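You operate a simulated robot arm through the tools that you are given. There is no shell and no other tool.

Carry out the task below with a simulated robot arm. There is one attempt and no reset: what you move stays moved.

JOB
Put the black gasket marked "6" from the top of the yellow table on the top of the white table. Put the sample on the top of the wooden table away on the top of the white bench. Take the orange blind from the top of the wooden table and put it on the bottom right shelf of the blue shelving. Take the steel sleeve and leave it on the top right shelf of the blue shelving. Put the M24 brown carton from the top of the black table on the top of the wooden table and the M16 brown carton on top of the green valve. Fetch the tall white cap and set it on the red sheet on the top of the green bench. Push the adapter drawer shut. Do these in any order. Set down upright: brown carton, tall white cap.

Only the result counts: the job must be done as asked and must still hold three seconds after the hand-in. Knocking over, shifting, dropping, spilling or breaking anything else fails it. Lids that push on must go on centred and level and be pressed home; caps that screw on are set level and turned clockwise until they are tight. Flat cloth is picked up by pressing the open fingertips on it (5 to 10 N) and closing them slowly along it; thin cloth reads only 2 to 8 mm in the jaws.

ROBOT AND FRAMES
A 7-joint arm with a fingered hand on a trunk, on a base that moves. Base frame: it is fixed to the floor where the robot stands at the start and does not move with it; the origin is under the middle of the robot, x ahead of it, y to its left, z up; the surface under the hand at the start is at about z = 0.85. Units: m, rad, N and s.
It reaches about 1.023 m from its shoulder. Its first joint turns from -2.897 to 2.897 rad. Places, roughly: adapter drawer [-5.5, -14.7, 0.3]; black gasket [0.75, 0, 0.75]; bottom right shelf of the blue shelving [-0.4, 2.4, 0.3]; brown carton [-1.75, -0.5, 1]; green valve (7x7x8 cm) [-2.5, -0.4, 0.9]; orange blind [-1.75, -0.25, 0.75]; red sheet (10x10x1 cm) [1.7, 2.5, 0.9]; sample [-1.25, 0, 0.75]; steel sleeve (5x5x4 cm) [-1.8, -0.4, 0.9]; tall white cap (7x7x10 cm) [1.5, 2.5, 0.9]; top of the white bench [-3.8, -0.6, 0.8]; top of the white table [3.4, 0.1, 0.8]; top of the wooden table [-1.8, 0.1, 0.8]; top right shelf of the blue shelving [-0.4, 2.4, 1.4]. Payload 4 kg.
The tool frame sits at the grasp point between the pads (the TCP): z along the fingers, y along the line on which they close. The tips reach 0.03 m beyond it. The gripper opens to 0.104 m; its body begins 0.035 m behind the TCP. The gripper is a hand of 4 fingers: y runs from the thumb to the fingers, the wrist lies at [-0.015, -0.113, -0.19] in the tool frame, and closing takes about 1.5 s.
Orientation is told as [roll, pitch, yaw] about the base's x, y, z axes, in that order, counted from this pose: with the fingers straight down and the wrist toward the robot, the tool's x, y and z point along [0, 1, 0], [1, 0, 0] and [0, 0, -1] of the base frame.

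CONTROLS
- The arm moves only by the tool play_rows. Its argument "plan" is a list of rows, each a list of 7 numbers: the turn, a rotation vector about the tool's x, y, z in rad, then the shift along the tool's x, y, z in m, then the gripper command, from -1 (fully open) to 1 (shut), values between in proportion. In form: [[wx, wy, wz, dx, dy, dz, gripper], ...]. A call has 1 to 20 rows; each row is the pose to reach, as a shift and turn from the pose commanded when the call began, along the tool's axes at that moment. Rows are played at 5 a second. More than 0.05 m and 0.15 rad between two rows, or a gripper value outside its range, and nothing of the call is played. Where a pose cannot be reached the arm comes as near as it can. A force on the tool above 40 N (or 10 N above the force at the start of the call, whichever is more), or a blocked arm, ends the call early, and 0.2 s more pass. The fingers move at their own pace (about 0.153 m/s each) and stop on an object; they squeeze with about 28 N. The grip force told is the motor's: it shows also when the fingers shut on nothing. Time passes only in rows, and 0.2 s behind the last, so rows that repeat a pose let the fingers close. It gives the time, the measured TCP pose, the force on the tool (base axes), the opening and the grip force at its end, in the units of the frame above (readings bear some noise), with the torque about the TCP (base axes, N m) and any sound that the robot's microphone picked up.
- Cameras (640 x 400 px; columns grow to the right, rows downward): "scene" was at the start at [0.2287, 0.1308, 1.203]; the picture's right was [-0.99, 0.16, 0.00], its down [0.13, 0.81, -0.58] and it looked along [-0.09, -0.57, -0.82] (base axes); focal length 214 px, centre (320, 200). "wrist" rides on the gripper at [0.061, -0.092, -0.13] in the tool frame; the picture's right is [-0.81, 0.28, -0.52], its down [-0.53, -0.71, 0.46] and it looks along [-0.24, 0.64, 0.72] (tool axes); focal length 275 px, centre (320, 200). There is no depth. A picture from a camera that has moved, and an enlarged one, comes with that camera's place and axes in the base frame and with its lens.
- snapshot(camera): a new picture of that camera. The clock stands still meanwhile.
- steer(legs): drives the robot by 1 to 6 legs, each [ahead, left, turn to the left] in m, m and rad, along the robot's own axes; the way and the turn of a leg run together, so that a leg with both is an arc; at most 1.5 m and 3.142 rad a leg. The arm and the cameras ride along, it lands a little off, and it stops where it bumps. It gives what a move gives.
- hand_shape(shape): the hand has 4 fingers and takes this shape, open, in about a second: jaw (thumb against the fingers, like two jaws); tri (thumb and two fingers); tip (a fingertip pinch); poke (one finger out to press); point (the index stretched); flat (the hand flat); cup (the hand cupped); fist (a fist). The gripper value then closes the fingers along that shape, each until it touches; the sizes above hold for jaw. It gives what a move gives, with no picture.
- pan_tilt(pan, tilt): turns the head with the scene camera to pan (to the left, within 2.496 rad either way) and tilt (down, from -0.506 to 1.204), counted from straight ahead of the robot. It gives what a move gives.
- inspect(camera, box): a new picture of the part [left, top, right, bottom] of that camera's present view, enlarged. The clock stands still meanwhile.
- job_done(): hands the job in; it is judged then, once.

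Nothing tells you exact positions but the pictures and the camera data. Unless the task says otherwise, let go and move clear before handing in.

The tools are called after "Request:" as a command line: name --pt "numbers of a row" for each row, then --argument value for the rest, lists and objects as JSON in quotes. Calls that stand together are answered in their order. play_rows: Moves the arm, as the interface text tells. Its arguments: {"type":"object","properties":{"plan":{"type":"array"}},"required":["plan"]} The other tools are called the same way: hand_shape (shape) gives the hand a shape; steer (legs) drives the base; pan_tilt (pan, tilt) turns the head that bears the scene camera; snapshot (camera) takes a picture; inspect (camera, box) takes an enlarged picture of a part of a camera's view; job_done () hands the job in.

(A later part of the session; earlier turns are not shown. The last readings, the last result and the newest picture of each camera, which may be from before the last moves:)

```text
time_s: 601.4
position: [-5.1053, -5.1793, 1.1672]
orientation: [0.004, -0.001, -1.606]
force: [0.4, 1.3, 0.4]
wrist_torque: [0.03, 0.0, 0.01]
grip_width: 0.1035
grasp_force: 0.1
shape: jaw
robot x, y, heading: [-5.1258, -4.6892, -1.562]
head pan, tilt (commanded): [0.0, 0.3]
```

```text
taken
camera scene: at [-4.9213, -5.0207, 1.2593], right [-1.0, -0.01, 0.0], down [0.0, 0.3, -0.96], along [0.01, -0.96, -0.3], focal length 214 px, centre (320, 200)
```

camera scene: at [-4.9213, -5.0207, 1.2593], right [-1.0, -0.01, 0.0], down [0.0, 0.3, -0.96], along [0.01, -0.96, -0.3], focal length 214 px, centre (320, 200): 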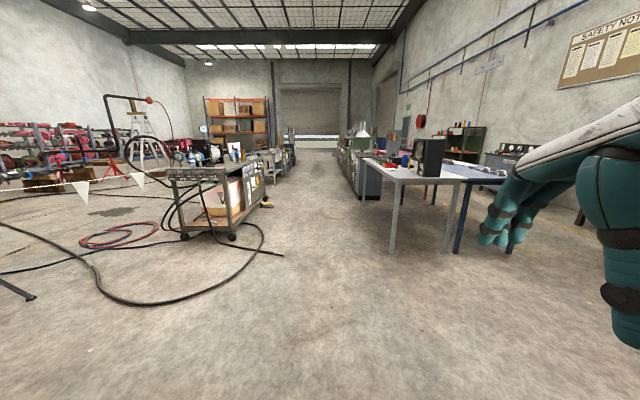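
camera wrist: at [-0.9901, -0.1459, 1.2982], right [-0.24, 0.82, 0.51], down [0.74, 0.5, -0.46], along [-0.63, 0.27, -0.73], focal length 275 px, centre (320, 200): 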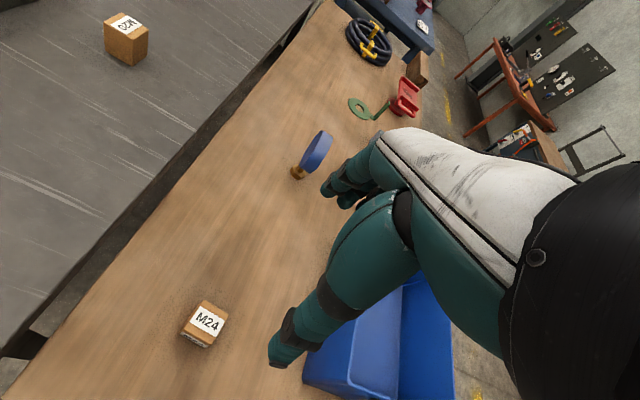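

The way is clear between the hose end (x≈−4.5) and the white table (x≈−5.65). I continue south.

Request:
steer --legs '[[1.5, 0, 0], [1.5, 0, 0], [1.4, 0.2, 0]]'

Request:
snapshot --camera "scene"

```text
time_s: 622.7
position: [-4.7897, -9.6153, 1.1675]
orientation: [0.005, 0.0, -1.586]
force: [0.1, 0.2, 0.4]
wrist_torque: [-0.01, 0.01, 0.01]
grip_width: 0.1036
grasp_force: 0.1
shape: jaw
robot x, y, heading: [-4.8234, -9.1262, -1.545]
head pan, tilt (commanded): [0.0, 0.3]
```

```text
taken
camera scene: at [-4.6096, -9.4525, 1.2593], right [-1.0, -0.03, 0.0], down [-0.01, 0.3, -0.96], along [0.03, -0.95, -0.3], focal length 214 px, centre (320, 200)
```

scene: 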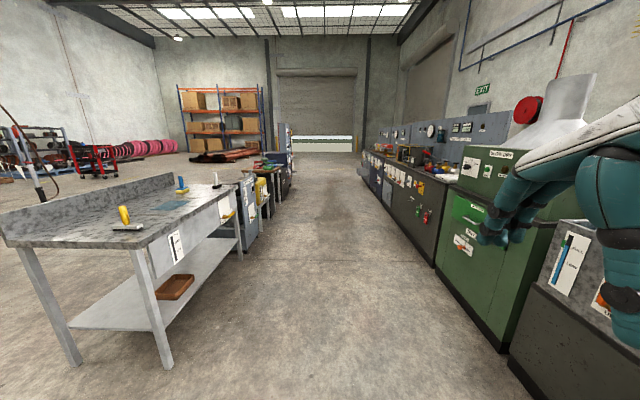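

I'm in the alley. I zoom ahead on the right row for the drawer.

Request:
inspect --camera "scene" --box '[340, 120, 460, 220]'

Request:
steer --legs '[[0, 0, -0.025], [1.5, 0, 0], [1.5, 0, 0]]'

Request:
snapshot --camera "scene"

```text
4.00 times, centred on (400, 170) of scene
camera zoom: at [-4.6096, -9.4525, 1.2593], right [-1.0, -0.03, 0.0], down [-0.01, 0.3, -0.96], along [0.03, -0.95, -0.3], focal length 858 px, centre (0, 320)
```

zoom: 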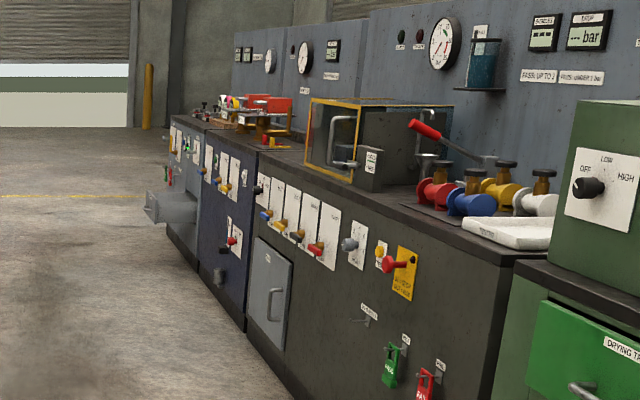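

```text
time_s: 637.5
position: [-4.8659, -12.6084, 1.1669]
orientation: [0.006, 0.002, -1.64]
force: [-0.8, 0.5, 0.5]
wrist_torque: [0.02, -0.02, -0.02]
grip_width: 0.1039
grasp_force: 0.1
shape: jaw
robot x, y, heading: [-4.868, -12.1214, -1.599]
head pan, tilt (commanded): [0.0, 0.3]
```

```text
taken
camera scene: at [-4.6767, -12.4555, 1.2593], right [-1.0, 0.03, 0.0], down [0.01, 0.3, -0.96], along [-0.03, -0.95, -0.3], focal length 214 px, centre (320, 200)
```

scene: 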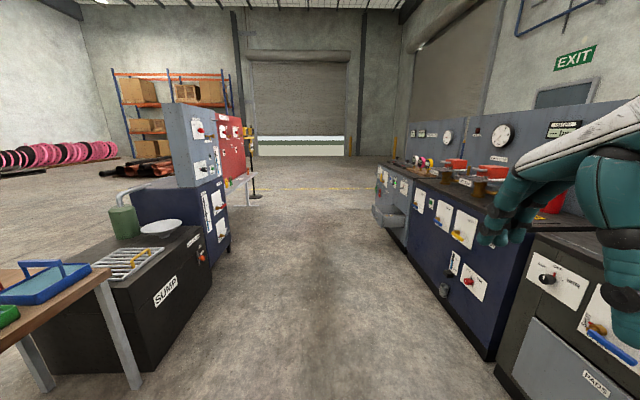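

The open grey drawer is visible at the end of the right row. I zoom in.

Request:
inspect --camera "scene" --box '[350, 150, 450, 260]'

```text
3.64 times, centred on (400, 205) of scene
camera zoom: at [-4.6767, -12.4555, 1.2593], right [-1.0, 0.03, 0.0], down [0.01, 0.3, -0.96], along [-0.03, -0.95, -0.3], focal length 780 px, centre (29, 182)
```

zoom: 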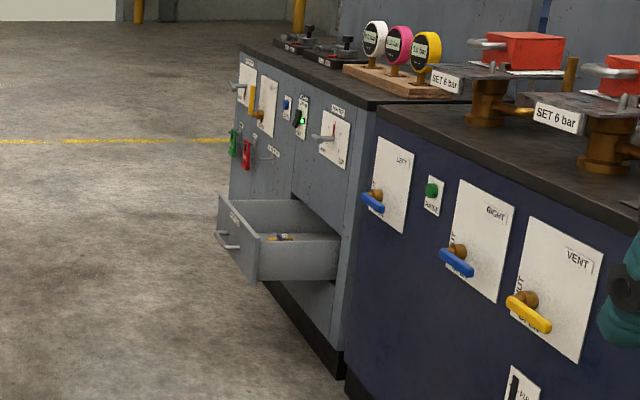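

The drawer front is at x≈−5.41, y≈−14.73, z≈0.27–0.42; the cabinet face is at x≈−5.7. I drive down level with it and turn to face west.

Request:
steer --legs '[[0, 0, 0.028], [1.4, 0.1, 0], [1.15, 0.1, 0], [0, 0, -1.57]]'

Request:
pan_tilt --pan 0 --tilt 0.6

Request:
snapshot --camera "scene"

Request:
snapshot --camera "wrist"

```text
time_s: 654.1
position: [-5.2291, -14.6871, 1.1676]
orientation: [0.007, 0.0, 3.08]
force: [-0.6, 0.7, 0.5]
wrist_torque: [0.02, -0.01, 0.03]
grip_width: 0.1035
grasp_force: 0.0
shape: jaw
robot x, y, heading: [-4.7385, -14.6795, 3.122]
head pan, tilt (commanded): [0.0, 0.3]
```

```text
time_s: 654.9
position: [-5.2303, -14.6876, 1.1664]
orientation: [0.006, 0.001, 3.081]
force: [0.6, 0.3, 0.5]
wrist_torque: [-0.04, 0.0, 0.02]
grip_width: 0.1039
grasp_force: 0.2
shape: jaw
robot x, y, heading: [-4.7419, -14.6843, 3.124]
head pan, tilt (commanded): [0.0, 0.6]
```

```text
taken
camera scene: at [-5.0728, -14.8728, 1.2318], right [0.02, 1.0, 0.0], down [0.56, -0.01, -0.83], along [-0.83, 0.01, -0.56], focal length 214 px, centre (320, 200)
```

scene: 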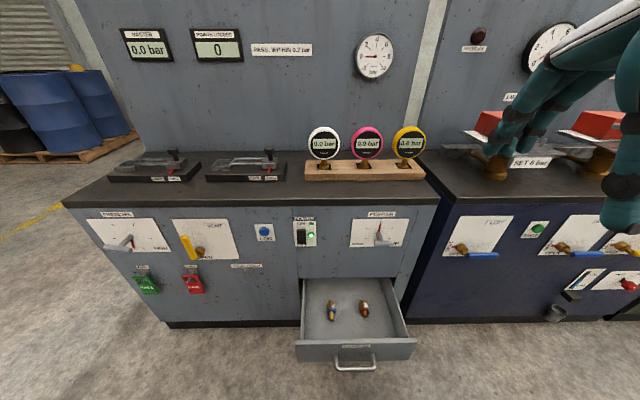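

```text
taken
camera wrist: at [-5.1421, -14.7518, 1.2979], right [-0.23, 0.83, 0.51], down [0.74, 0.49, -0.46], along [-0.63, 0.28, -0.73], focal length 275 px, centre (320, 200)
```

wrist: 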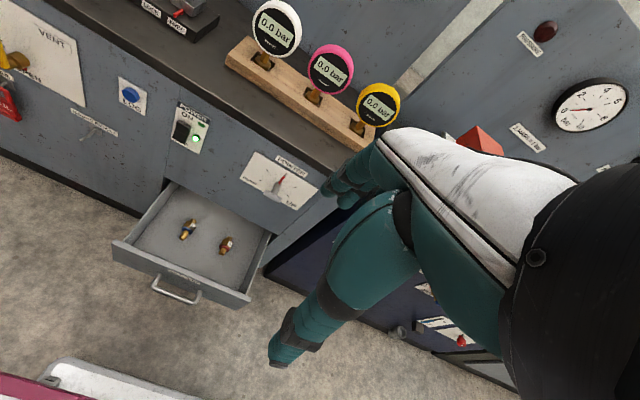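

The drawer spans y −14.94…−14.59, its front at x≈−5.37 with top edge z≈0.515; the cabinet face is at x≈−5.64. I back up to have room to lower the arm in front of it.

Request:
steer --legs '[[-0.27, 0.07, 0.017]]'

Request:
play_rows --pt "0 0 0 0 0.04 0 0" --pt "0 0 0 0 0.08 0.01 1" --pt "0 0 0 0 0.12 0.03 1" --pt "0 0 0 0 0.16 0.05 1" --pt "0 0 0 0 0.195 0.08 1" --pt "0 0 0 0 0.225 0.11 1" --pt "0 0 0 0 0.245 0.15 1" --pt "0 0 0 0 0.26 0.19 1" --pt "0 0 0 0 0.265 0.23 1" --pt "0 0 0 0 0.265 0.27 1" --pt "0 0 0 0 0.265 0.31 1" --pt "0 0 0 0 0.265 0.35 1" --pt "0 0 0 0 0.265 0.39 1" --pt "0 0 0 0 0.265 0.43 1" --pt "0 0 0 0 0.265 0.47 1" --pt "0 0 0 0 0.265 0.5 1"

Request:
snapshot --camera "scene"

Request:
snapshot --camera "wrist"

```text
time_s: 656.9
position: [-4.9654, -14.7675, 1.1664]
orientation: [0.007, 0.001, 3.098]
force: [-0.2, -0.1, 0.3]
wrist_torque: [0.02, 0.01, 0.0]
grip_width: 0.1037
grasp_force: 0.0
shape: jaw
robot x, y, heading: [-4.4745, -14.7527, 3.14]
head pan, tilt (commanded): [0.0, 0.6]
```

```text
time_s: 660.3
position: [-5.2309, -14.7571, 0.6704]
orientation: [0.005, 0.001, 3.095]
force: [0.1, 0.2, -0.4]
wrist_torque: [-0.02, 0.03, 0.01]
grip_width: 0.0
grasp_force: 28.4
shape: jaw
robot x, y, heading: [-4.4745, -14.753, 3.142]
head pan, tilt (commanded): [0.0, 0.6]
```

```text
taken
camera scene: at [-4.8049, -14.9503, 1.2318], right [0.0, 1.0, 0.0], down [0.56, 0.0, -0.83], along [-0.83, 0.0, -0.56], focal length 214 px, centre (320, 200)
```

scene: 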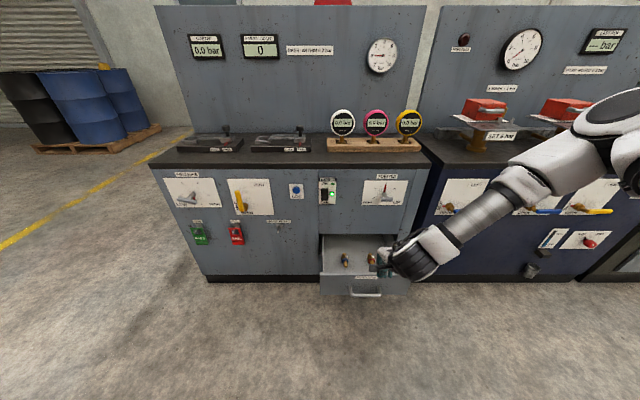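

```text
taken
camera wrist: at [-5.1416, -14.8211, 0.8002], right [-0.24, 0.82, 0.51], down [0.74, 0.5, -0.46], along [-0.63, 0.27, -0.73], focal length 275 px, centre (320, 200)
```

wrist: 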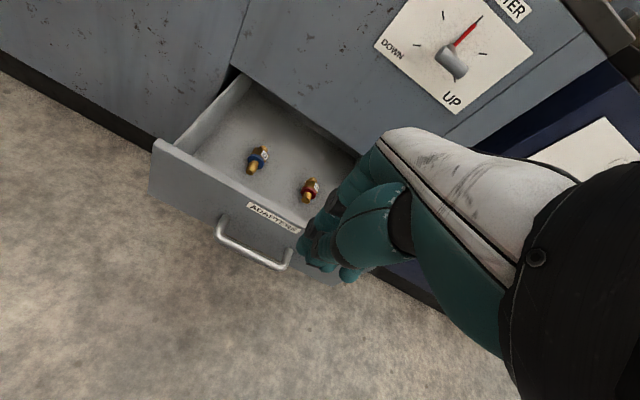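

The hand is in front of the "ADAPTERS" drawer (handle at about (−5.32, −14.76)). I lower to z≈0.44.

Request:
play_rows --pt "0 0 0 0 0 0.03 1" --pt "0 0 0 0 0 0.06 1" --pt "0 0 0 0 0 0.09 1" --pt "0 0 0 0 0 0.12 1" --pt "0 0 0 0 0 0.15 1" --pt "0 0 0 0 0 0.18 1" --pt "0 0 0 0 0 0.21 1" --pt "0 0 0 0 0 0.225 1" --pt "0 0 0 0 0 0.225 1"

Request:
snapshot --camera "scene"

Request:
snapshot --camera "wrist"

```text
time_s: 662.3
position: [-5.2422, -14.7592, 0.4533]
orientation: [0.005, 0.001, 3.097]
force: [0.3, 0.4, 0.0]
wrist_torque: [-0.01, 0.0, 0.0]
grip_width: 0.0003
grasp_force: 28.1
shape: jaw
out of reach, approached as far as the arm can: row 7, 8, 9
robot x, y, heading: [-4.4706, -14.7479, 3.141]
head pan, tilt (commanded): [0.0, 0.6]
```

```text
taken
camera scene: at [-4.805, -14.9504, 1.2318], right [0.0, 1.0, 0.0], down [0.57, 0.0, -0.82], along [-0.82, 0.0, -0.57], focal length 214 px, centre (320, 200)
```

scene: 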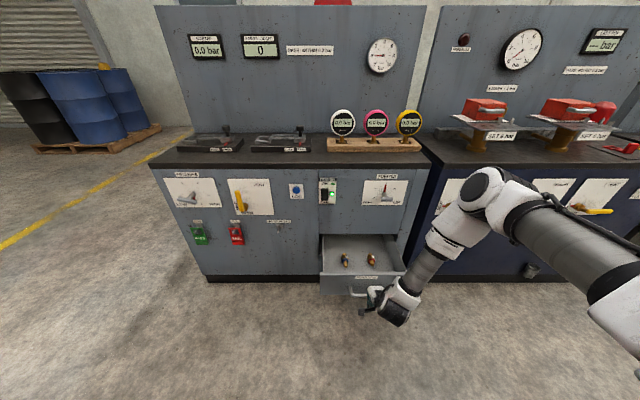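

```text
taken
camera wrist: at [-5.1536, -14.8229, 0.5839], right [-0.24, 0.82, 0.51], down [0.74, 0.5, -0.46], along [-0.63, 0.27, -0.73], focal length 275 px, centre (320, 200)
```

wrist: 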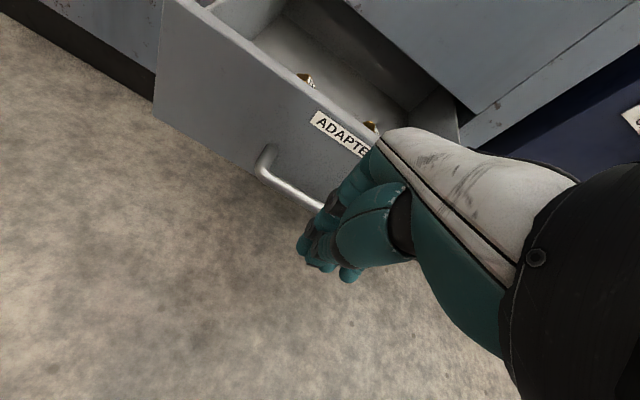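

The fingers are just in front of the handle. I push by rolling the base forward in small steps, watching the force.

Request:
steer --legs '[[0.1, 0, 0]]'

Request:
snapshot --camera "scene"

Request:
snapshot --camera "wrist"

```text
time_s: 663.4
position: [-5.3438, -14.7591, 0.4531]
orientation: [0.005, 0.0, 3.096]
force: [0.3, 0.5, -0.3]
wrist_torque: [0.03, -0.03, 0.03]
grip_width: 0.0
grasp_force: 28.2
shape: jaw
robot x, y, heading: [-4.5776, -14.7516, 3.137]
head pan, tilt (commanded): [0.0, 0.6]
```

```text
taken
camera scene: at [-4.9059, -14.9498, 1.2318], right [0.0, 1.0, 0.0], down [0.57, 0.0, -0.82], along [-0.82, 0.0, -0.57], focal length 214 px, centre (320, 200)
```

scene: 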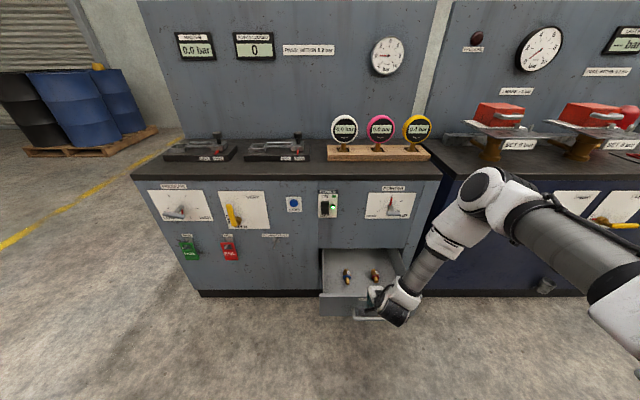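

```text
taken
camera wrist: at [-5.2543, -14.8221, 0.5841], right [-0.24, 0.82, 0.51], down [0.74, 0.5, -0.46], along [-0.63, 0.27, -0.73], focal length 275 px, centre (320, 200)
```

wrist: 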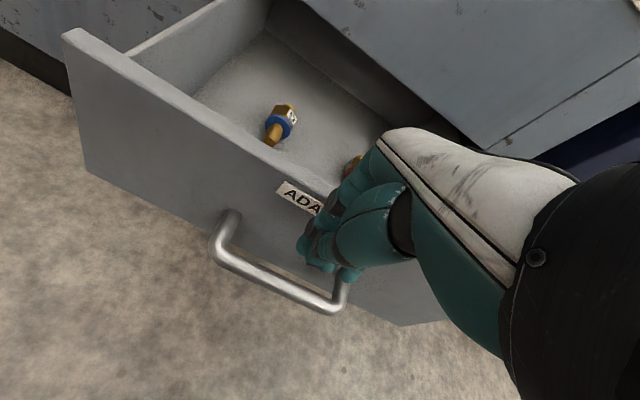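

The fingers are now above the handle, close to the drawer's front panel. I continue pushing.

Request:
steer --legs '[[0.08, 0, 0]]'

Request:
snapshot --camera "wrist"

```text
time_s: 664.5
position: [-5.4234, -14.7585, 0.4527]
orientation: [0.006, 0.001, 3.096]
force: [-0.4, 0.1, -0.1]
wrist_torque: [-0.05, 0.01, -0.02]
grip_width: 0.0
grasp_force: 28.1
shape: jaw
robot x, y, heading: [-4.6564, -14.7542, 3.141]
head pan, tilt (commanded): [0.0, 0.6]
```

```text
taken
camera wrist: at [-5.3346, -14.8221, 0.5841], right [-0.24, 0.82, 0.51], down [0.74, 0.5, -0.46], along [-0.63, 0.27, -0.73], focal length 275 px, centre (320, 200)
```

wrist: 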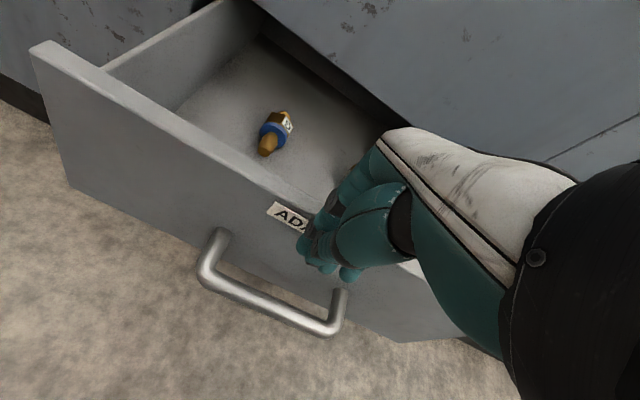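

The drawer is sliding in with little resistance. I check with the scene camera and keep pushing.

Request:
steer --legs '[[0.08, 0, 0]]'

Request:
snapshot --camera "scene"

Request:
snapshot --camera "wrist"

```text
time_s: 665.5
position: [-5.5018, -14.759, 0.4526]
orientation: [0.005, 0.001, 3.096]
force: [-0.4, -0.7, -0.2]
wrist_torque: [0.0, 0.04, 0.01]
grip_width: 0.0
grasp_force: 28.0
shape: jaw
robot x, y, heading: [-4.7376, -14.7532, 3.14]
head pan, tilt (commanded): [0.0, 0.6]
```

```text
taken
camera scene: at [-5.0646, -14.95, 1.2318], right [0.0, 1.0, 0.0], down [0.57, 0.0, -0.82], along [-0.82, 0.0, -0.57], focal length 214 px, centre (320, 200)
```

scene: 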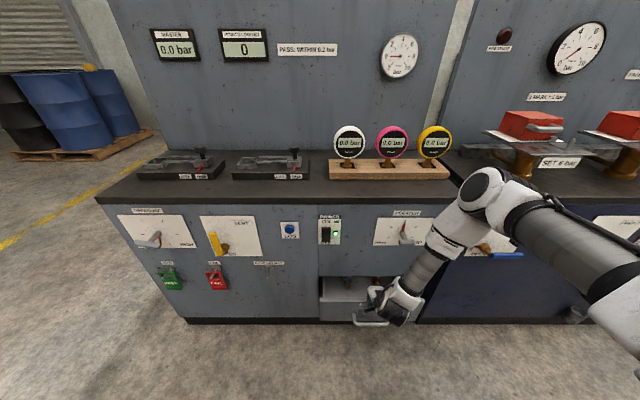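

```text
taken
camera wrist: at [-5.4131, -14.8227, 0.584], right [-0.24, 0.82, 0.51], down [0.74, 0.5, -0.46], along [-0.63, 0.27, -0.73], focal length 275 px, centre (320, 200)
```

wrist: 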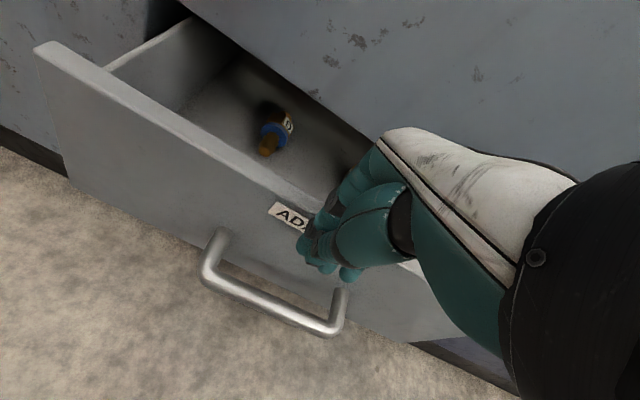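

The drawer is mostly in, but the knuckles now lean over its panel. I back off, extend the arm lower, and finish by pushing at handle height.

Request:
steer --legs '[[-0.22, 0, 0]]'

Request:
play_rows --pt "0 0 0 0 0.03 0 1" --pt "0 0 0 0 0.06 0 1" --pt "0 0 0 0 0.09 0.01 1" --pt "0 0 0 0 0.12 0.03 1" --pt "0 0 0 0 0.13 0.05 1" --pt "0 0 0 0 0.13 0.07 1" --pt "0 0 0 0 0.13 0.08 1" --pt "0 0 0 0 0.13 0.08 1"

Request:
snapshot --camera "wrist"

Request:
snapshot --camera "scene"

```text
time_s: 667.2
position: [-5.2809, -14.7586, 0.4543]
orientation: [0.004, 0.001, 3.095]
force: [-0.2, 0.3, 0.3]
wrist_torque: [0.0, -0.01, 0.0]
grip_width: 0.0
grasp_force: 27.9
shape: jaw
robot x, y, heading: [-4.5165, -14.7564, 3.143]
head pan, tilt (commanded): [0.0, 0.6]
```

```text
time_s: 669.0
position: [-5.412, -14.7513, 0.3726]
orientation: [0.005, 0.003, 3.094]
force: [0.2, 0.4, 0.5]
wrist_torque: [-0.01, -0.03, 0.01]
grip_width: 0.0
grasp_force: 28.6
shape: jaw
robot x, y, heading: [-4.5166, -14.7574, 3.131]
head pan, tilt (commanded): [0.0, 0.6]
```

```text
taken
camera wrist: at [-5.3229, -14.8143, 0.5034], right [-0.24, 0.82, 0.51], down [0.74, 0.5, -0.46], along [-0.63, 0.27, -0.73], focal length 275 px, centre (320, 200)
```

wrist: 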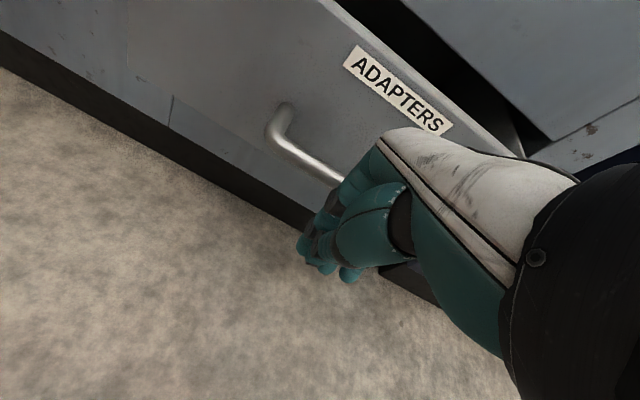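

```text
taken
camera scene: at [-4.8448, -14.9496, 1.2318], right [0.0, 1.0, 0.0], down [0.57, 0.0, -0.82], along [-0.82, 0.0, -0.57], focal length 214 px, centre (320, 200)
```

scene: 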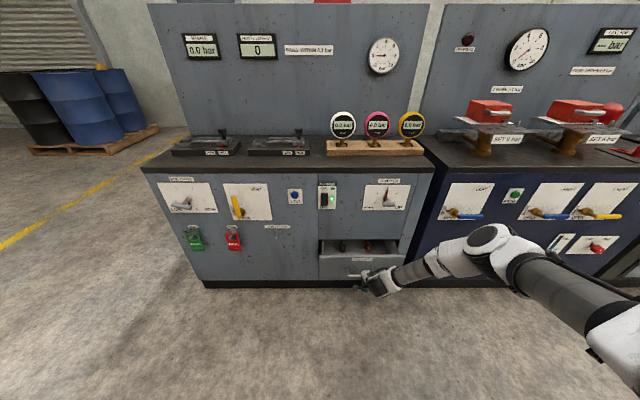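

The hand is now at handle level. I push forward again.

Request:
steer --legs '[[0.08, 0, 0]]'

Request:
steer --legs '[[0.05, 0, 0]]'

Request:
snapshot --camera "wrist"

Request:
inspect --camera "scene" --box '[270, 180, 450, 330]'

```text
time_s: 670.1
position: [-5.492, -14.7498, 0.3722]
orientation: [0.005, 0.002, 3.094]
force: [0.1, 0.2, -0.7]
wrist_torque: [-0.01, 0.02, 0.0]
grip_width: 0.0
grasp_force: 27.8
shape: jaw
robot x, y, heading: [-4.6004, -14.753, 3.135]
head pan, tilt (commanded): [0.0, 0.6]
```

```text
time_s: 671.0
position: [-5.5428, -14.7511, 0.3737]
orientation: [0.005, 0.001, 3.093]
force: [-0.4, -0.4, 0.2]
wrist_torque: [-0.02, -0.02, 0.01]
grip_width: 0.0
grasp_force: 27.7
shape: jaw
robot x, y, heading: [-4.6489, -14.7519, 3.141]
head pan, tilt (commanded): [0.0, 0.6]
```

```text
taken
camera wrist: at [-5.4538, -14.8141, 0.5034], right [-0.24, 0.82, 0.51], down [0.74, 0.5, -0.46], along [-0.63, 0.27, -0.73], focal length 275 px, centre (320, 200)
```

wrist: 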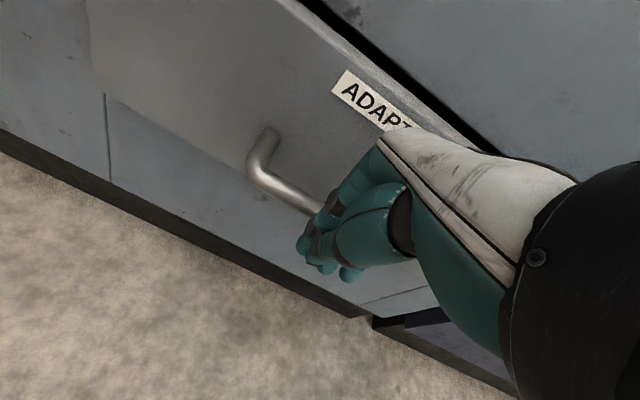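

```text
2.67 times, centred on (360, 255) of scene
camera zoom: at [-4.9757, -14.9492, 1.2318], right [0.0, 1.0, 0.0], down [0.57, 0.0, -0.82], along [-0.82, 0.0, -0.57], focal length 572 px, centre (213, 53)
```

zoom: 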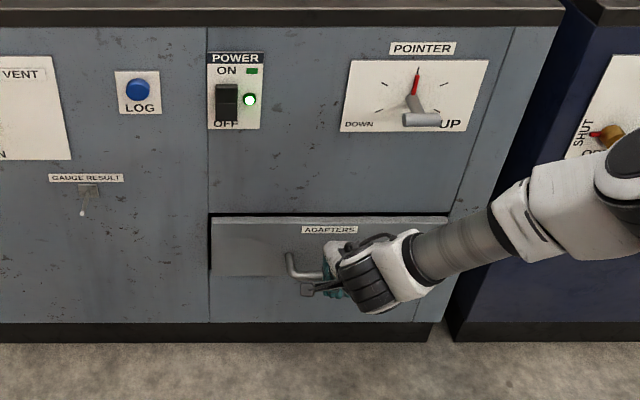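

Almost shut. I keep pushing in small steps until resistance shows.

Request:
steer --legs '[[0.03, 0, 0]]'

Request:
snapshot --camera "wrist"

Request:
inspect --camera "scene" --box '[270, 180, 450, 330]'

```text
time_s: 671.9
position: [-5.5621, -14.7515, 0.3695]
orientation: [0.008, 0.011, 3.096]
force: [12.5, 2.9, 15.6]
wrist_torque: [0.17, -0.1, 0.0]
grip_width: 0.0
grasp_force: 27.9
shape: jaw
robot x, y, heading: [-4.6759, -14.7558, 3.141]
head pan, tilt (commanded): [0.0, 0.6]
stopped in leg 1: the force on the tool passed its limit at 49 N (the readings are from after the stop); the commanded pose is now the measured one
```

```text
taken
camera wrist: at [-5.4748, -14.8142, 0.5022], right [-0.24, 0.83, 0.51], down [0.74, 0.5, -0.45], along [-0.63, 0.27, -0.73], focal length 275 px, centre (320, 200)
```

wrist: 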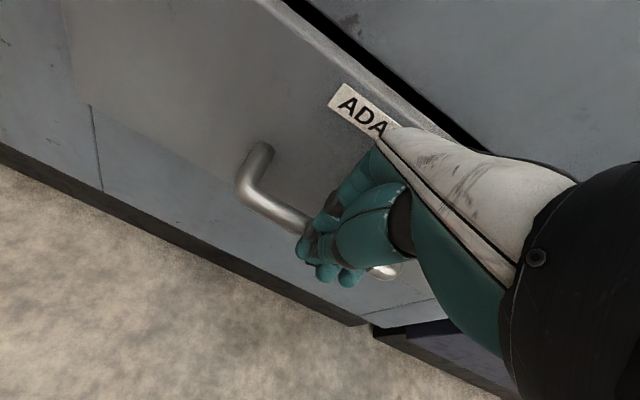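

```text
2.67 times, centred on (360, 255) of scene
camera zoom: at [-5.0007, -14.9487, 1.232], right [0.0, 1.0, 0.0], down [0.56, 0.0, -0.83], along [-0.83, 0.0, -0.56], focal length 572 px, centre (213, 53)
```

zoom: 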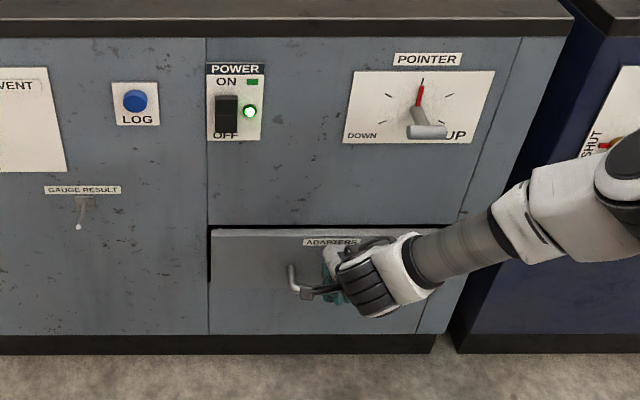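

Resistance at 49 N — the drawer may be home, or the fingers snagged on the handle. I back off and inspect the drawer.

Request:
steer --legs '[[-0.12, 0, 0]]'

Request:
snapshot --camera "wrist"

Request:
inspect --camera "scene" --box '[280, 180, 440, 320]'

```text
time_s: 673.1
position: [-5.4421, -14.7538, 0.3711]
orientation: [0.006, 0.008, 3.099]
force: [-0.2, -0.3, -0.3]
wrist_torque: [0.0, 0.03, -0.02]
grip_width: 0.0
grasp_force: 28.5
shape: jaw
robot x, y, heading: [-4.5518, -14.7498, 3.142]
head pan, tilt (commanded): [0.0, 0.6]
```

```text
taken
camera wrist: at [-5.3551, -14.8165, 0.5018], right [-0.24, 0.82, 0.51], down [0.74, 0.5, -0.45], along [-0.63, 0.27, -0.73], focal length 275 px, centre (320, 200)
```

wrist: 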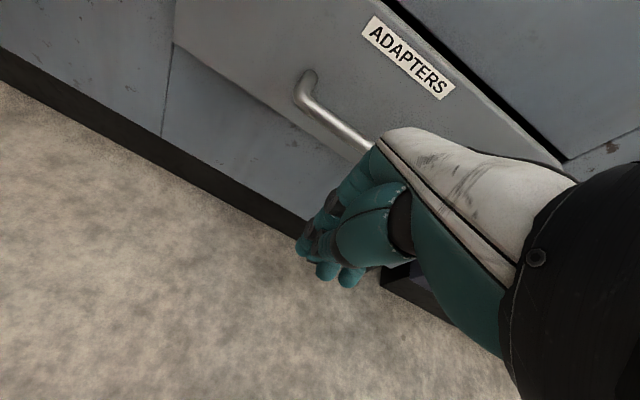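

```text
2.86 times, centred on (360, 250) of scene
camera zoom: at [-4.8806, -14.9499, 1.2318], right [0.0, 1.0, 0.0], down [0.57, 0.0, -0.82], along [-0.82, 0.0, -0.57], focal length 613 px, centre (206, 57)
```

zoom: 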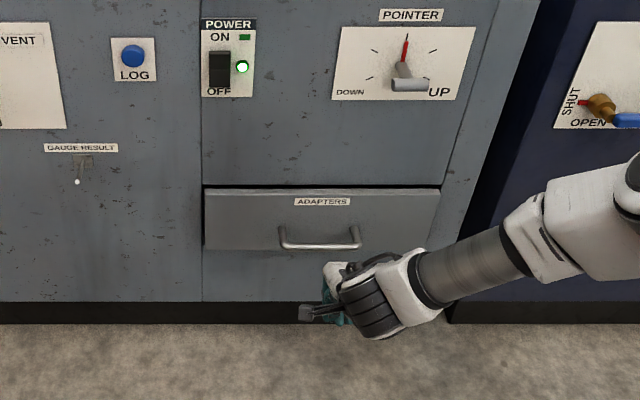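

The panel looks about flush. I zoom in on its edges to make sure it's fully shut.

Request:
inspect --camera "wrist" --box '[150, 0, 400, 160]'

Request:
inspect --camera "scene" --box '[340, 225, 420, 290]'

Request:
inspect --camera "scene" --box '[270, 225, 350, 290]'

```text
2.50 times, centred on (275, 80) of wrist
camera zoom: at [-5.3551, -14.8165, 0.5018], right [-0.24, 0.82, 0.51], down [0.74, 0.5, -0.45], along [-0.63, 0.27, -0.73], focal length 688 px, centre (432, 500)
```

zoom: 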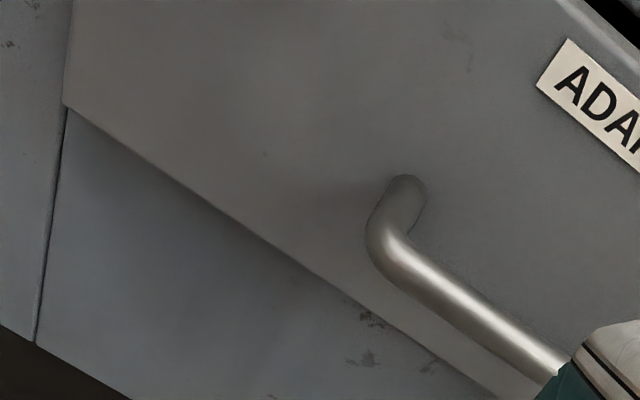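

```text
6.15 times, centred on (380, 258) of scene
camera zoom: at [-4.8806, -14.9499, 1.2318], right [0.0, 1.0, 0.0], down [0.57, 0.0, -0.82], along [-0.82, 0.0, -0.57], focal length 1320 px, centre (-49, -154)
```

zoom: 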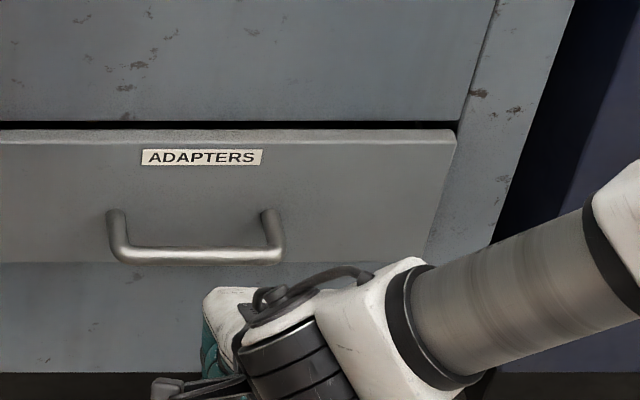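

```text
6.15 times, centred on (310, 258) of scene
camera zoom: at [-4.8806, -14.9499, 1.2318], right [0.0, 1.0, 0.0], down [0.57, 0.0, -0.82], along [-0.82, 0.0, -0.57], focal length 1320 px, centre (382, -154)
```

zoom: 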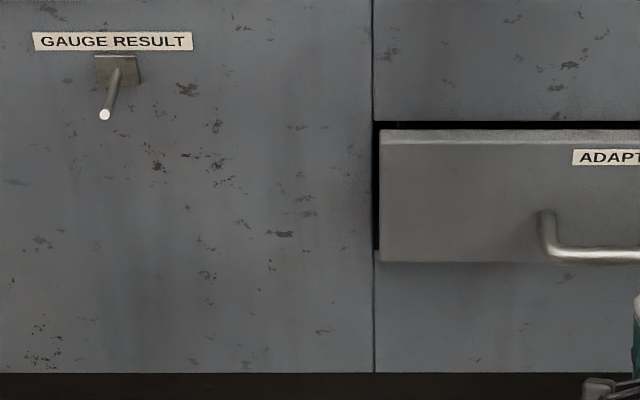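

The panel still seems about 1 cm proud of the face. I shift sideways to push directly on the panel, to the right of the handle, with the whole hand below the panel's top edge.

Request:
steer --legs '[[0, -0.115, 0]]'

Request:
snapshot --camera "wrist"

Request:
snapshot --camera "scene"

```text
time_s: 674.4
position: [-5.4422, -14.6358, 0.3699]
orientation: [0.005, 0.01, 3.098]
force: [0.9, -0.7, 0.5]
wrist_torque: [-0.03, 0.0, -0.04]
grip_width: 0.0
grasp_force: 28.0
shape: jaw
robot x, y, heading: [-4.5545, -14.6339, 3.141]
head pan, tilt (commanded): [0.0, 0.6]
```

```text
taken
camera wrist: at [-5.355, -14.6986, 0.5018], right [-0.24, 0.82, 0.51], down [0.74, 0.5, -0.45], along [-0.63, 0.27, -0.73], focal length 275 px, centre (320, 200)
```

wrist: 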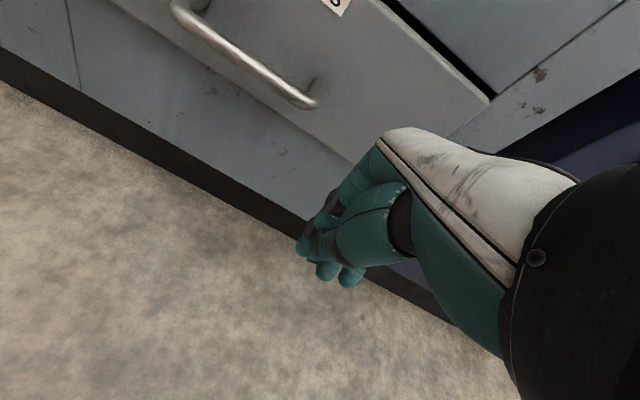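

```text
taken
camera scene: at [-4.8805, -14.8321, 1.2318], right [0.0, 1.0, 0.0], down [0.57, 0.0, -0.82], along [-0.82, 0.0, -0.57], focal length 214 px, centre (320, 200)
```

scene: 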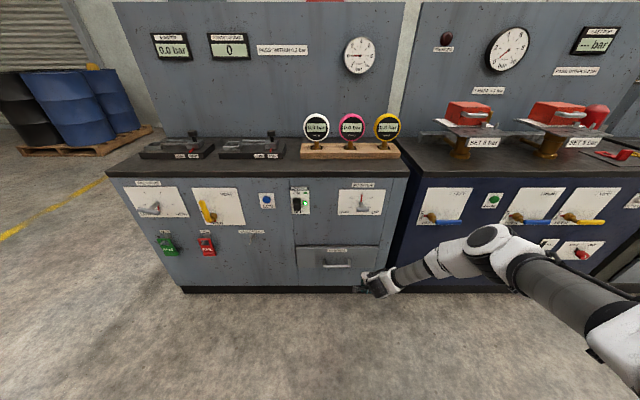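

Hand is beside the handle. I roll 0.09 m forward, then press with the arm in 5 mm steps.

Request:
steer --legs '[[0.09, 0, 0]]'

Request:
play_rows --pt "0 0 0 0 0.006 0 1" --pt "0 0 0 0 0.012 0 1" --pt "0 0 0 0 0.018 0 1" --pt "0 0 0 0 0.024 0 1" --pt "0 0 0 0 0.03 0 1" --pt "0 0 0 0 0.036 0 1" --pt "0 0 0 0 0.042 0 1"

Request:
snapshot --camera "wrist"

Request:
inspect --camera "scene" --box '[270, 225, 410, 310]'

```text
time_s: 675.5
position: [-5.5333, -14.6353, 0.37]
orientation: [0.004, 0.011, 3.096]
force: [0.3, -0.2, 0.0]
wrist_torque: [0.01, -0.01, -0.02]
grip_width: 0.0
grasp_force: 27.9
shape: jaw
robot x, y, heading: [-4.6424, -14.6329, 3.138]
head pan, tilt (commanded): [0.0, 0.6]
```

```text
time_s: 677.1
position: [-5.5765, -14.6322, 0.3696]
orientation: [0.006, 0.01, 3.097]
force: [0.4, 0.4, -0.4]
wrist_torque: [-0.03, 0.01, 0.03]
grip_width: 0.0
grasp_force: 28.0
shape: jaw
robot x, y, heading: [-4.6435, -14.638, 3.136]
head pan, tilt (commanded): [0.0, 0.6]
```

```text
taken
camera wrist: at [-5.4886, -14.6951, 0.5015], right [-0.24, 0.83, 0.51], down [0.74, 0.5, -0.45], along [-0.63, 0.27, -0.73], focal length 275 px, centre (320, 200)
```

wrist: 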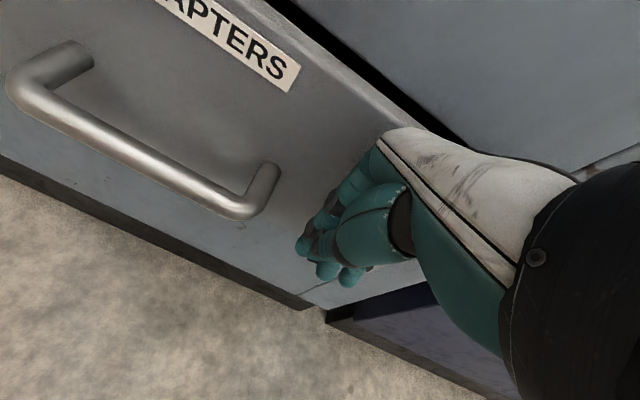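

```text
4.57 times, centred on (340, 268) of scene
camera zoom: at [-4.9721, -14.8317, 1.2318], right [0.0, 1.0, 0.0], down [0.57, 0.0, -0.82], along [-0.82, 0.0, -0.57], focal length 980 px, centre (229, -109)
```

zoom: 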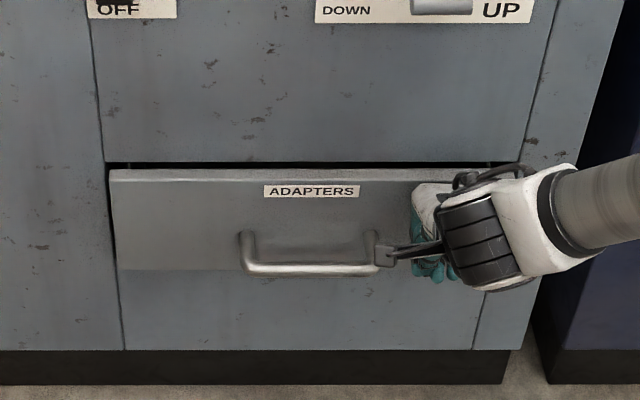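

No contact yet; I continue pressing forward in small steps.

Request:
play_rows --pt "0 0 0 0 0.005 0 1" --pt "0 0 0 0 0.01 0 1" --pt "0 0 0 0 0.015 0 1" --pt "0 0 0 0 0.02 0 1" --pt "0 0 0 0 0.025 0 1" --pt "0 0 0 0 0.03 0 1"

Request:
snapshot --camera "wrist"

Request:
inspect --camera "scene" --box '[270, 225, 410, 310]'

```text
time_s: 677.7
position: [-5.5786, -14.6331, 0.3663]
orientation: [0.008, 0.018, 3.098]
force: [5.6, 0.3, 0.6]
wrist_torque: [0.02, 0.37, -0.09]
grip_width: 0.0
grasp_force: 28.1
shape: jaw
robot x, y, heading: [-4.6431, -14.6343, 3.137]
head pan, tilt (commanded): [0.0, 0.6]
stopped in row 2: the force on the tool passed its limit at 47 N (the readings are from after the stop); the commanded pose is now the measured one
```

```text
taken
camera wrist: at [-5.492, -14.6959, 0.499], right [-0.25, 0.83, 0.51], down [0.74, 0.5, -0.45], along [-0.62, 0.27, -0.74], focal length 275 px, centre (320, 200)
```

wrist: 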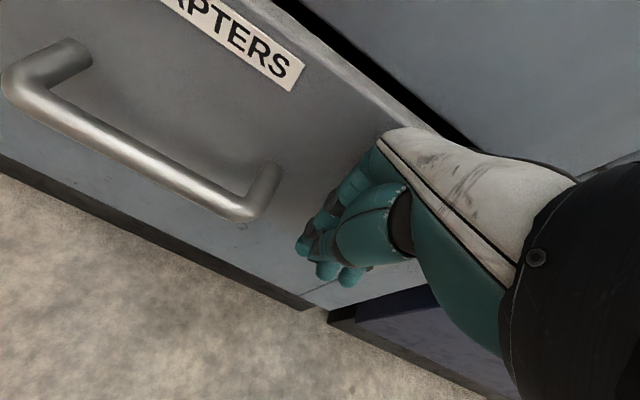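

```text
4.57 times, centred on (340, 268) of scene
camera zoom: at [-4.9716, -14.8316, 1.2318], right [0.0, 1.0, 0.0], down [0.57, 0.0, -0.82], along [-0.82, 0.0, -0.57], focal length 980 px, centre (229, -109)
```

zoom: 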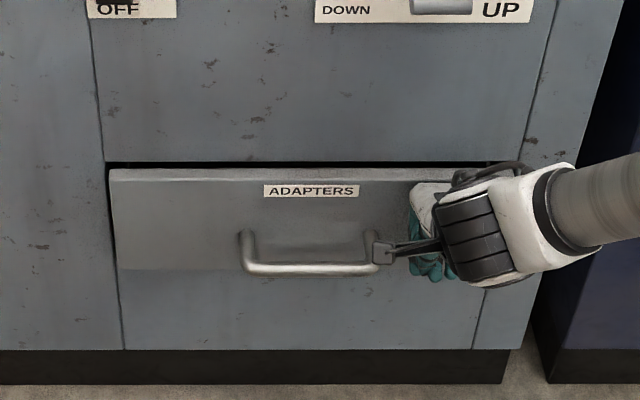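

The push met a rigid stop (47 N) and the panel did not move, so it is at its end of travel. I back off, raise the arm, and inspect the drawer from an angle to confirm.

Request:
steer --legs '[[-0.15, 0, 0]]'

Request:
inspect --camera "wrist" --box '[300, 0, 640, 200]'

Request:
snapshot --camera "wrist"

```text
time_s: 679.0
position: [-5.4308, -14.6315, 0.3672]
orientation: [0.007, 0.017, 3.095]
force: [0.4, -0.8, -0.3]
wrist_torque: [-0.02, -0.01, 0.03]
grip_width: 0.0002
grasp_force: 28.6
shape: jaw
robot x, y, heading: [-4.4988, -14.6318, 3.141]
head pan, tilt (commanded): [0.0, 0.6]
```

```text
1.88 times, centred on (470, 100) of wrist
camera zoom: at [-5.3442, -14.6948, 0.4994], right [-0.25, 0.83, 0.51], down [0.74, 0.5, -0.45], along [-0.62, 0.27, -0.74], focal length 518 px, centre (38, 388)
```

zoom: 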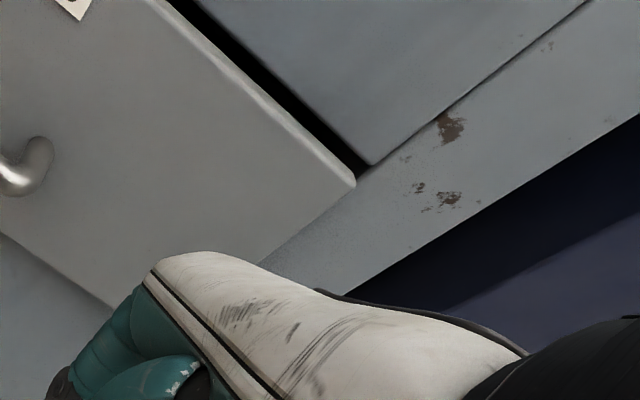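

```text
taken
camera wrist: at [-5.3442, -14.6948, 0.4994], right [-0.25, 0.83, 0.51], down [0.74, 0.5, -0.45], along [-0.62, 0.27, -0.74], focal length 275 px, centre (320, 200)
```

wrist: 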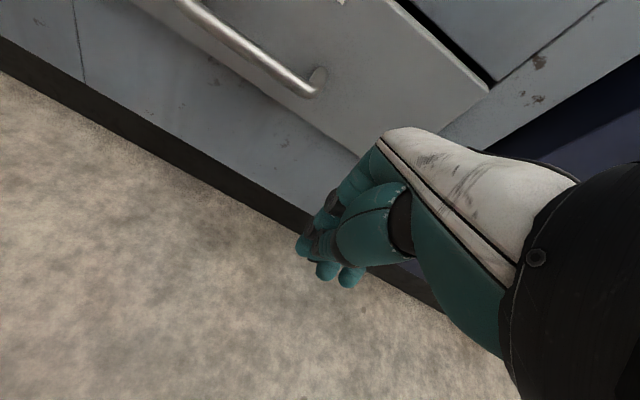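

The panel's back edge sits against the cabinet face with no drawer side visible — an overlay front at its stop. For comparison I look at other closed drawer fronts nearby.

Request:
pan_tilt --pan -0.8 --tilt 0.5

Request:
snapshot --camera "scene"

Request:
pan_tilt --pan 0.6 --tilt 0.7

Request:
snapshot --camera "scene"

```text
time_s: 680.2
position: [-5.4299, -14.6316, 0.3678]
orientation: [0.007, 0.015, 3.095]
force: [-0.9, 0.0, -0.1]
wrist_torque: [0.0, 0.03, 0.02]
grip_width: 0.0
grasp_force: 28.1
shape: jaw
robot x, y, heading: [-4.4922, -14.6319, 3.139]
head pan, tilt (commanded): [-0.799, 0.499]
```

```text
taken
camera scene: at [-4.7981, -14.7665, 1.2408], right [0.72, 0.69, 0.0], down [0.33, -0.34, -0.88], along [-0.61, 0.63, -0.48], focal length 214 px, centre (320, 200)
```

scene: 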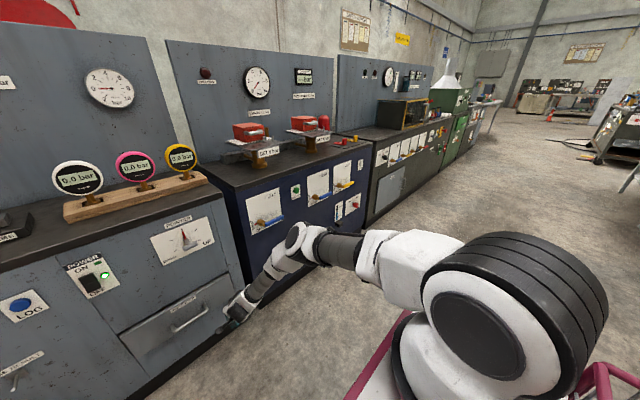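

```text
time_s: 681.7
position: [-5.4297, -14.6311, 0.3672]
orientation: [0.007, 0.017, 3.096]
force: [-0.6, 1.0, 0.0]
wrist_torque: [0.05, 0.01, -0.01]
grip_width: 0.0
grasp_force: 28.3
shape: jaw
robot x, y, heading: [-4.4941, -14.6376, 3.14]
head pan, tilt (commanded): [0.6, 0.7]
```

```text
taken
camera scene: at [-4.8052, -14.8796, 1.2231], right [-0.56, 0.83, 0.0], down [0.53, 0.36, -0.76], along [-0.63, -0.43, -0.64], focal length 214 px, centre (320, 200)
```

scene: 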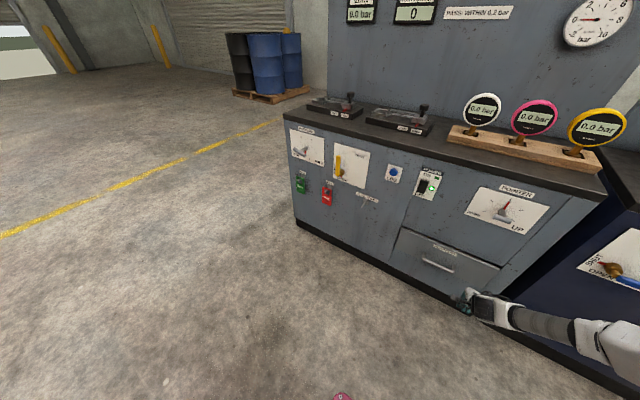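

I zoom in on the drawer from this oblique view.

Request:
inspect --camera "scene" --box '[380, 210, 510, 310]'

Request:
pan_tilt --pan -0.8 --tilt 0.5

Request:
inspect --camera "scene" --box '[100, 250, 260, 380]'

Request:
inspect --camera "scene" --box '[350, 100, 480, 220]'

```text
4.00 times, centred on (445, 260) of scene
camera zoom: at [-4.8052, -14.8796, 1.2231], right [-0.56, 0.83, 0.0], down [0.53, 0.36, -0.76], along [-0.63, -0.43, -0.64], focal length 858 px, centre (-180, -40)
```

zoom: 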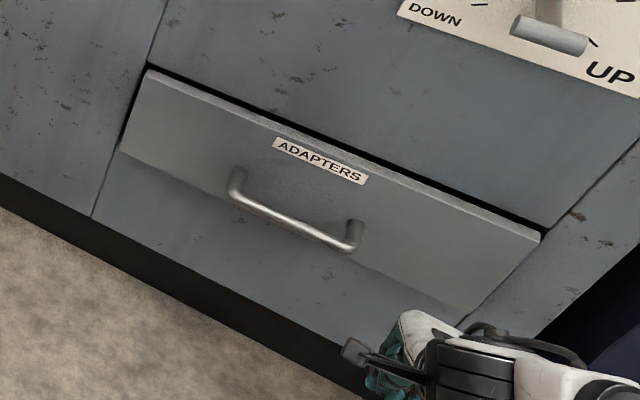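

```text
time_s: 683.2
position: [-5.4304, -14.6315, 0.3673]
orientation: [0.008, 0.015, 3.096]
force: [-0.1, -0.4, 0.2]
wrist_torque: [0.0, 0.03, -0.01]
grip_width: 0.0
grasp_force: 27.9
shape: jaw
robot x, y, heading: [-4.4952, -14.636, 3.138]
head pan, tilt (commanded): [-0.799, 0.499]
```

```text
3.08 times, centred on (180, 315) of scene
camera zoom: at [-4.7981, -14.7665, 1.2408], right [0.72, 0.69, 0.0], down [0.33, -0.34, -0.88], along [-0.61, 0.63, -0.48], focal length 660 px, centre (751, -154)
```

zoom: 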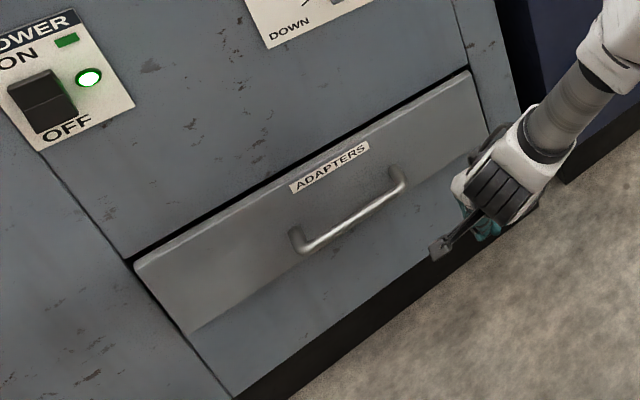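

```text
3.33 times, centred on (415, 160) of scene
camera zoom: at [-4.7981, -14.7665, 1.2408], right [0.72, 0.69, 0.0], down [0.33, -0.34, -0.88], along [-0.61, 0.63, -0.48], focal length 715 px, centre (3, 333)
```

zoom: 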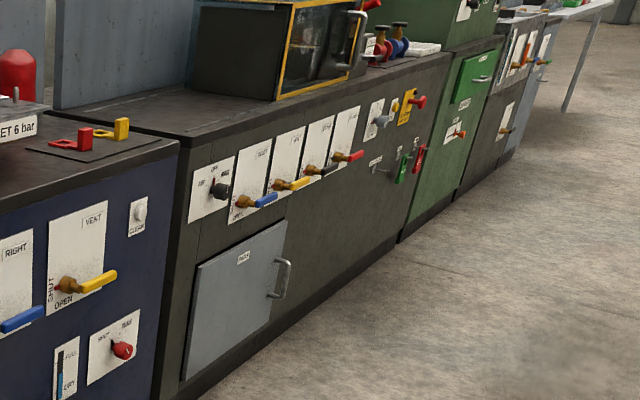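

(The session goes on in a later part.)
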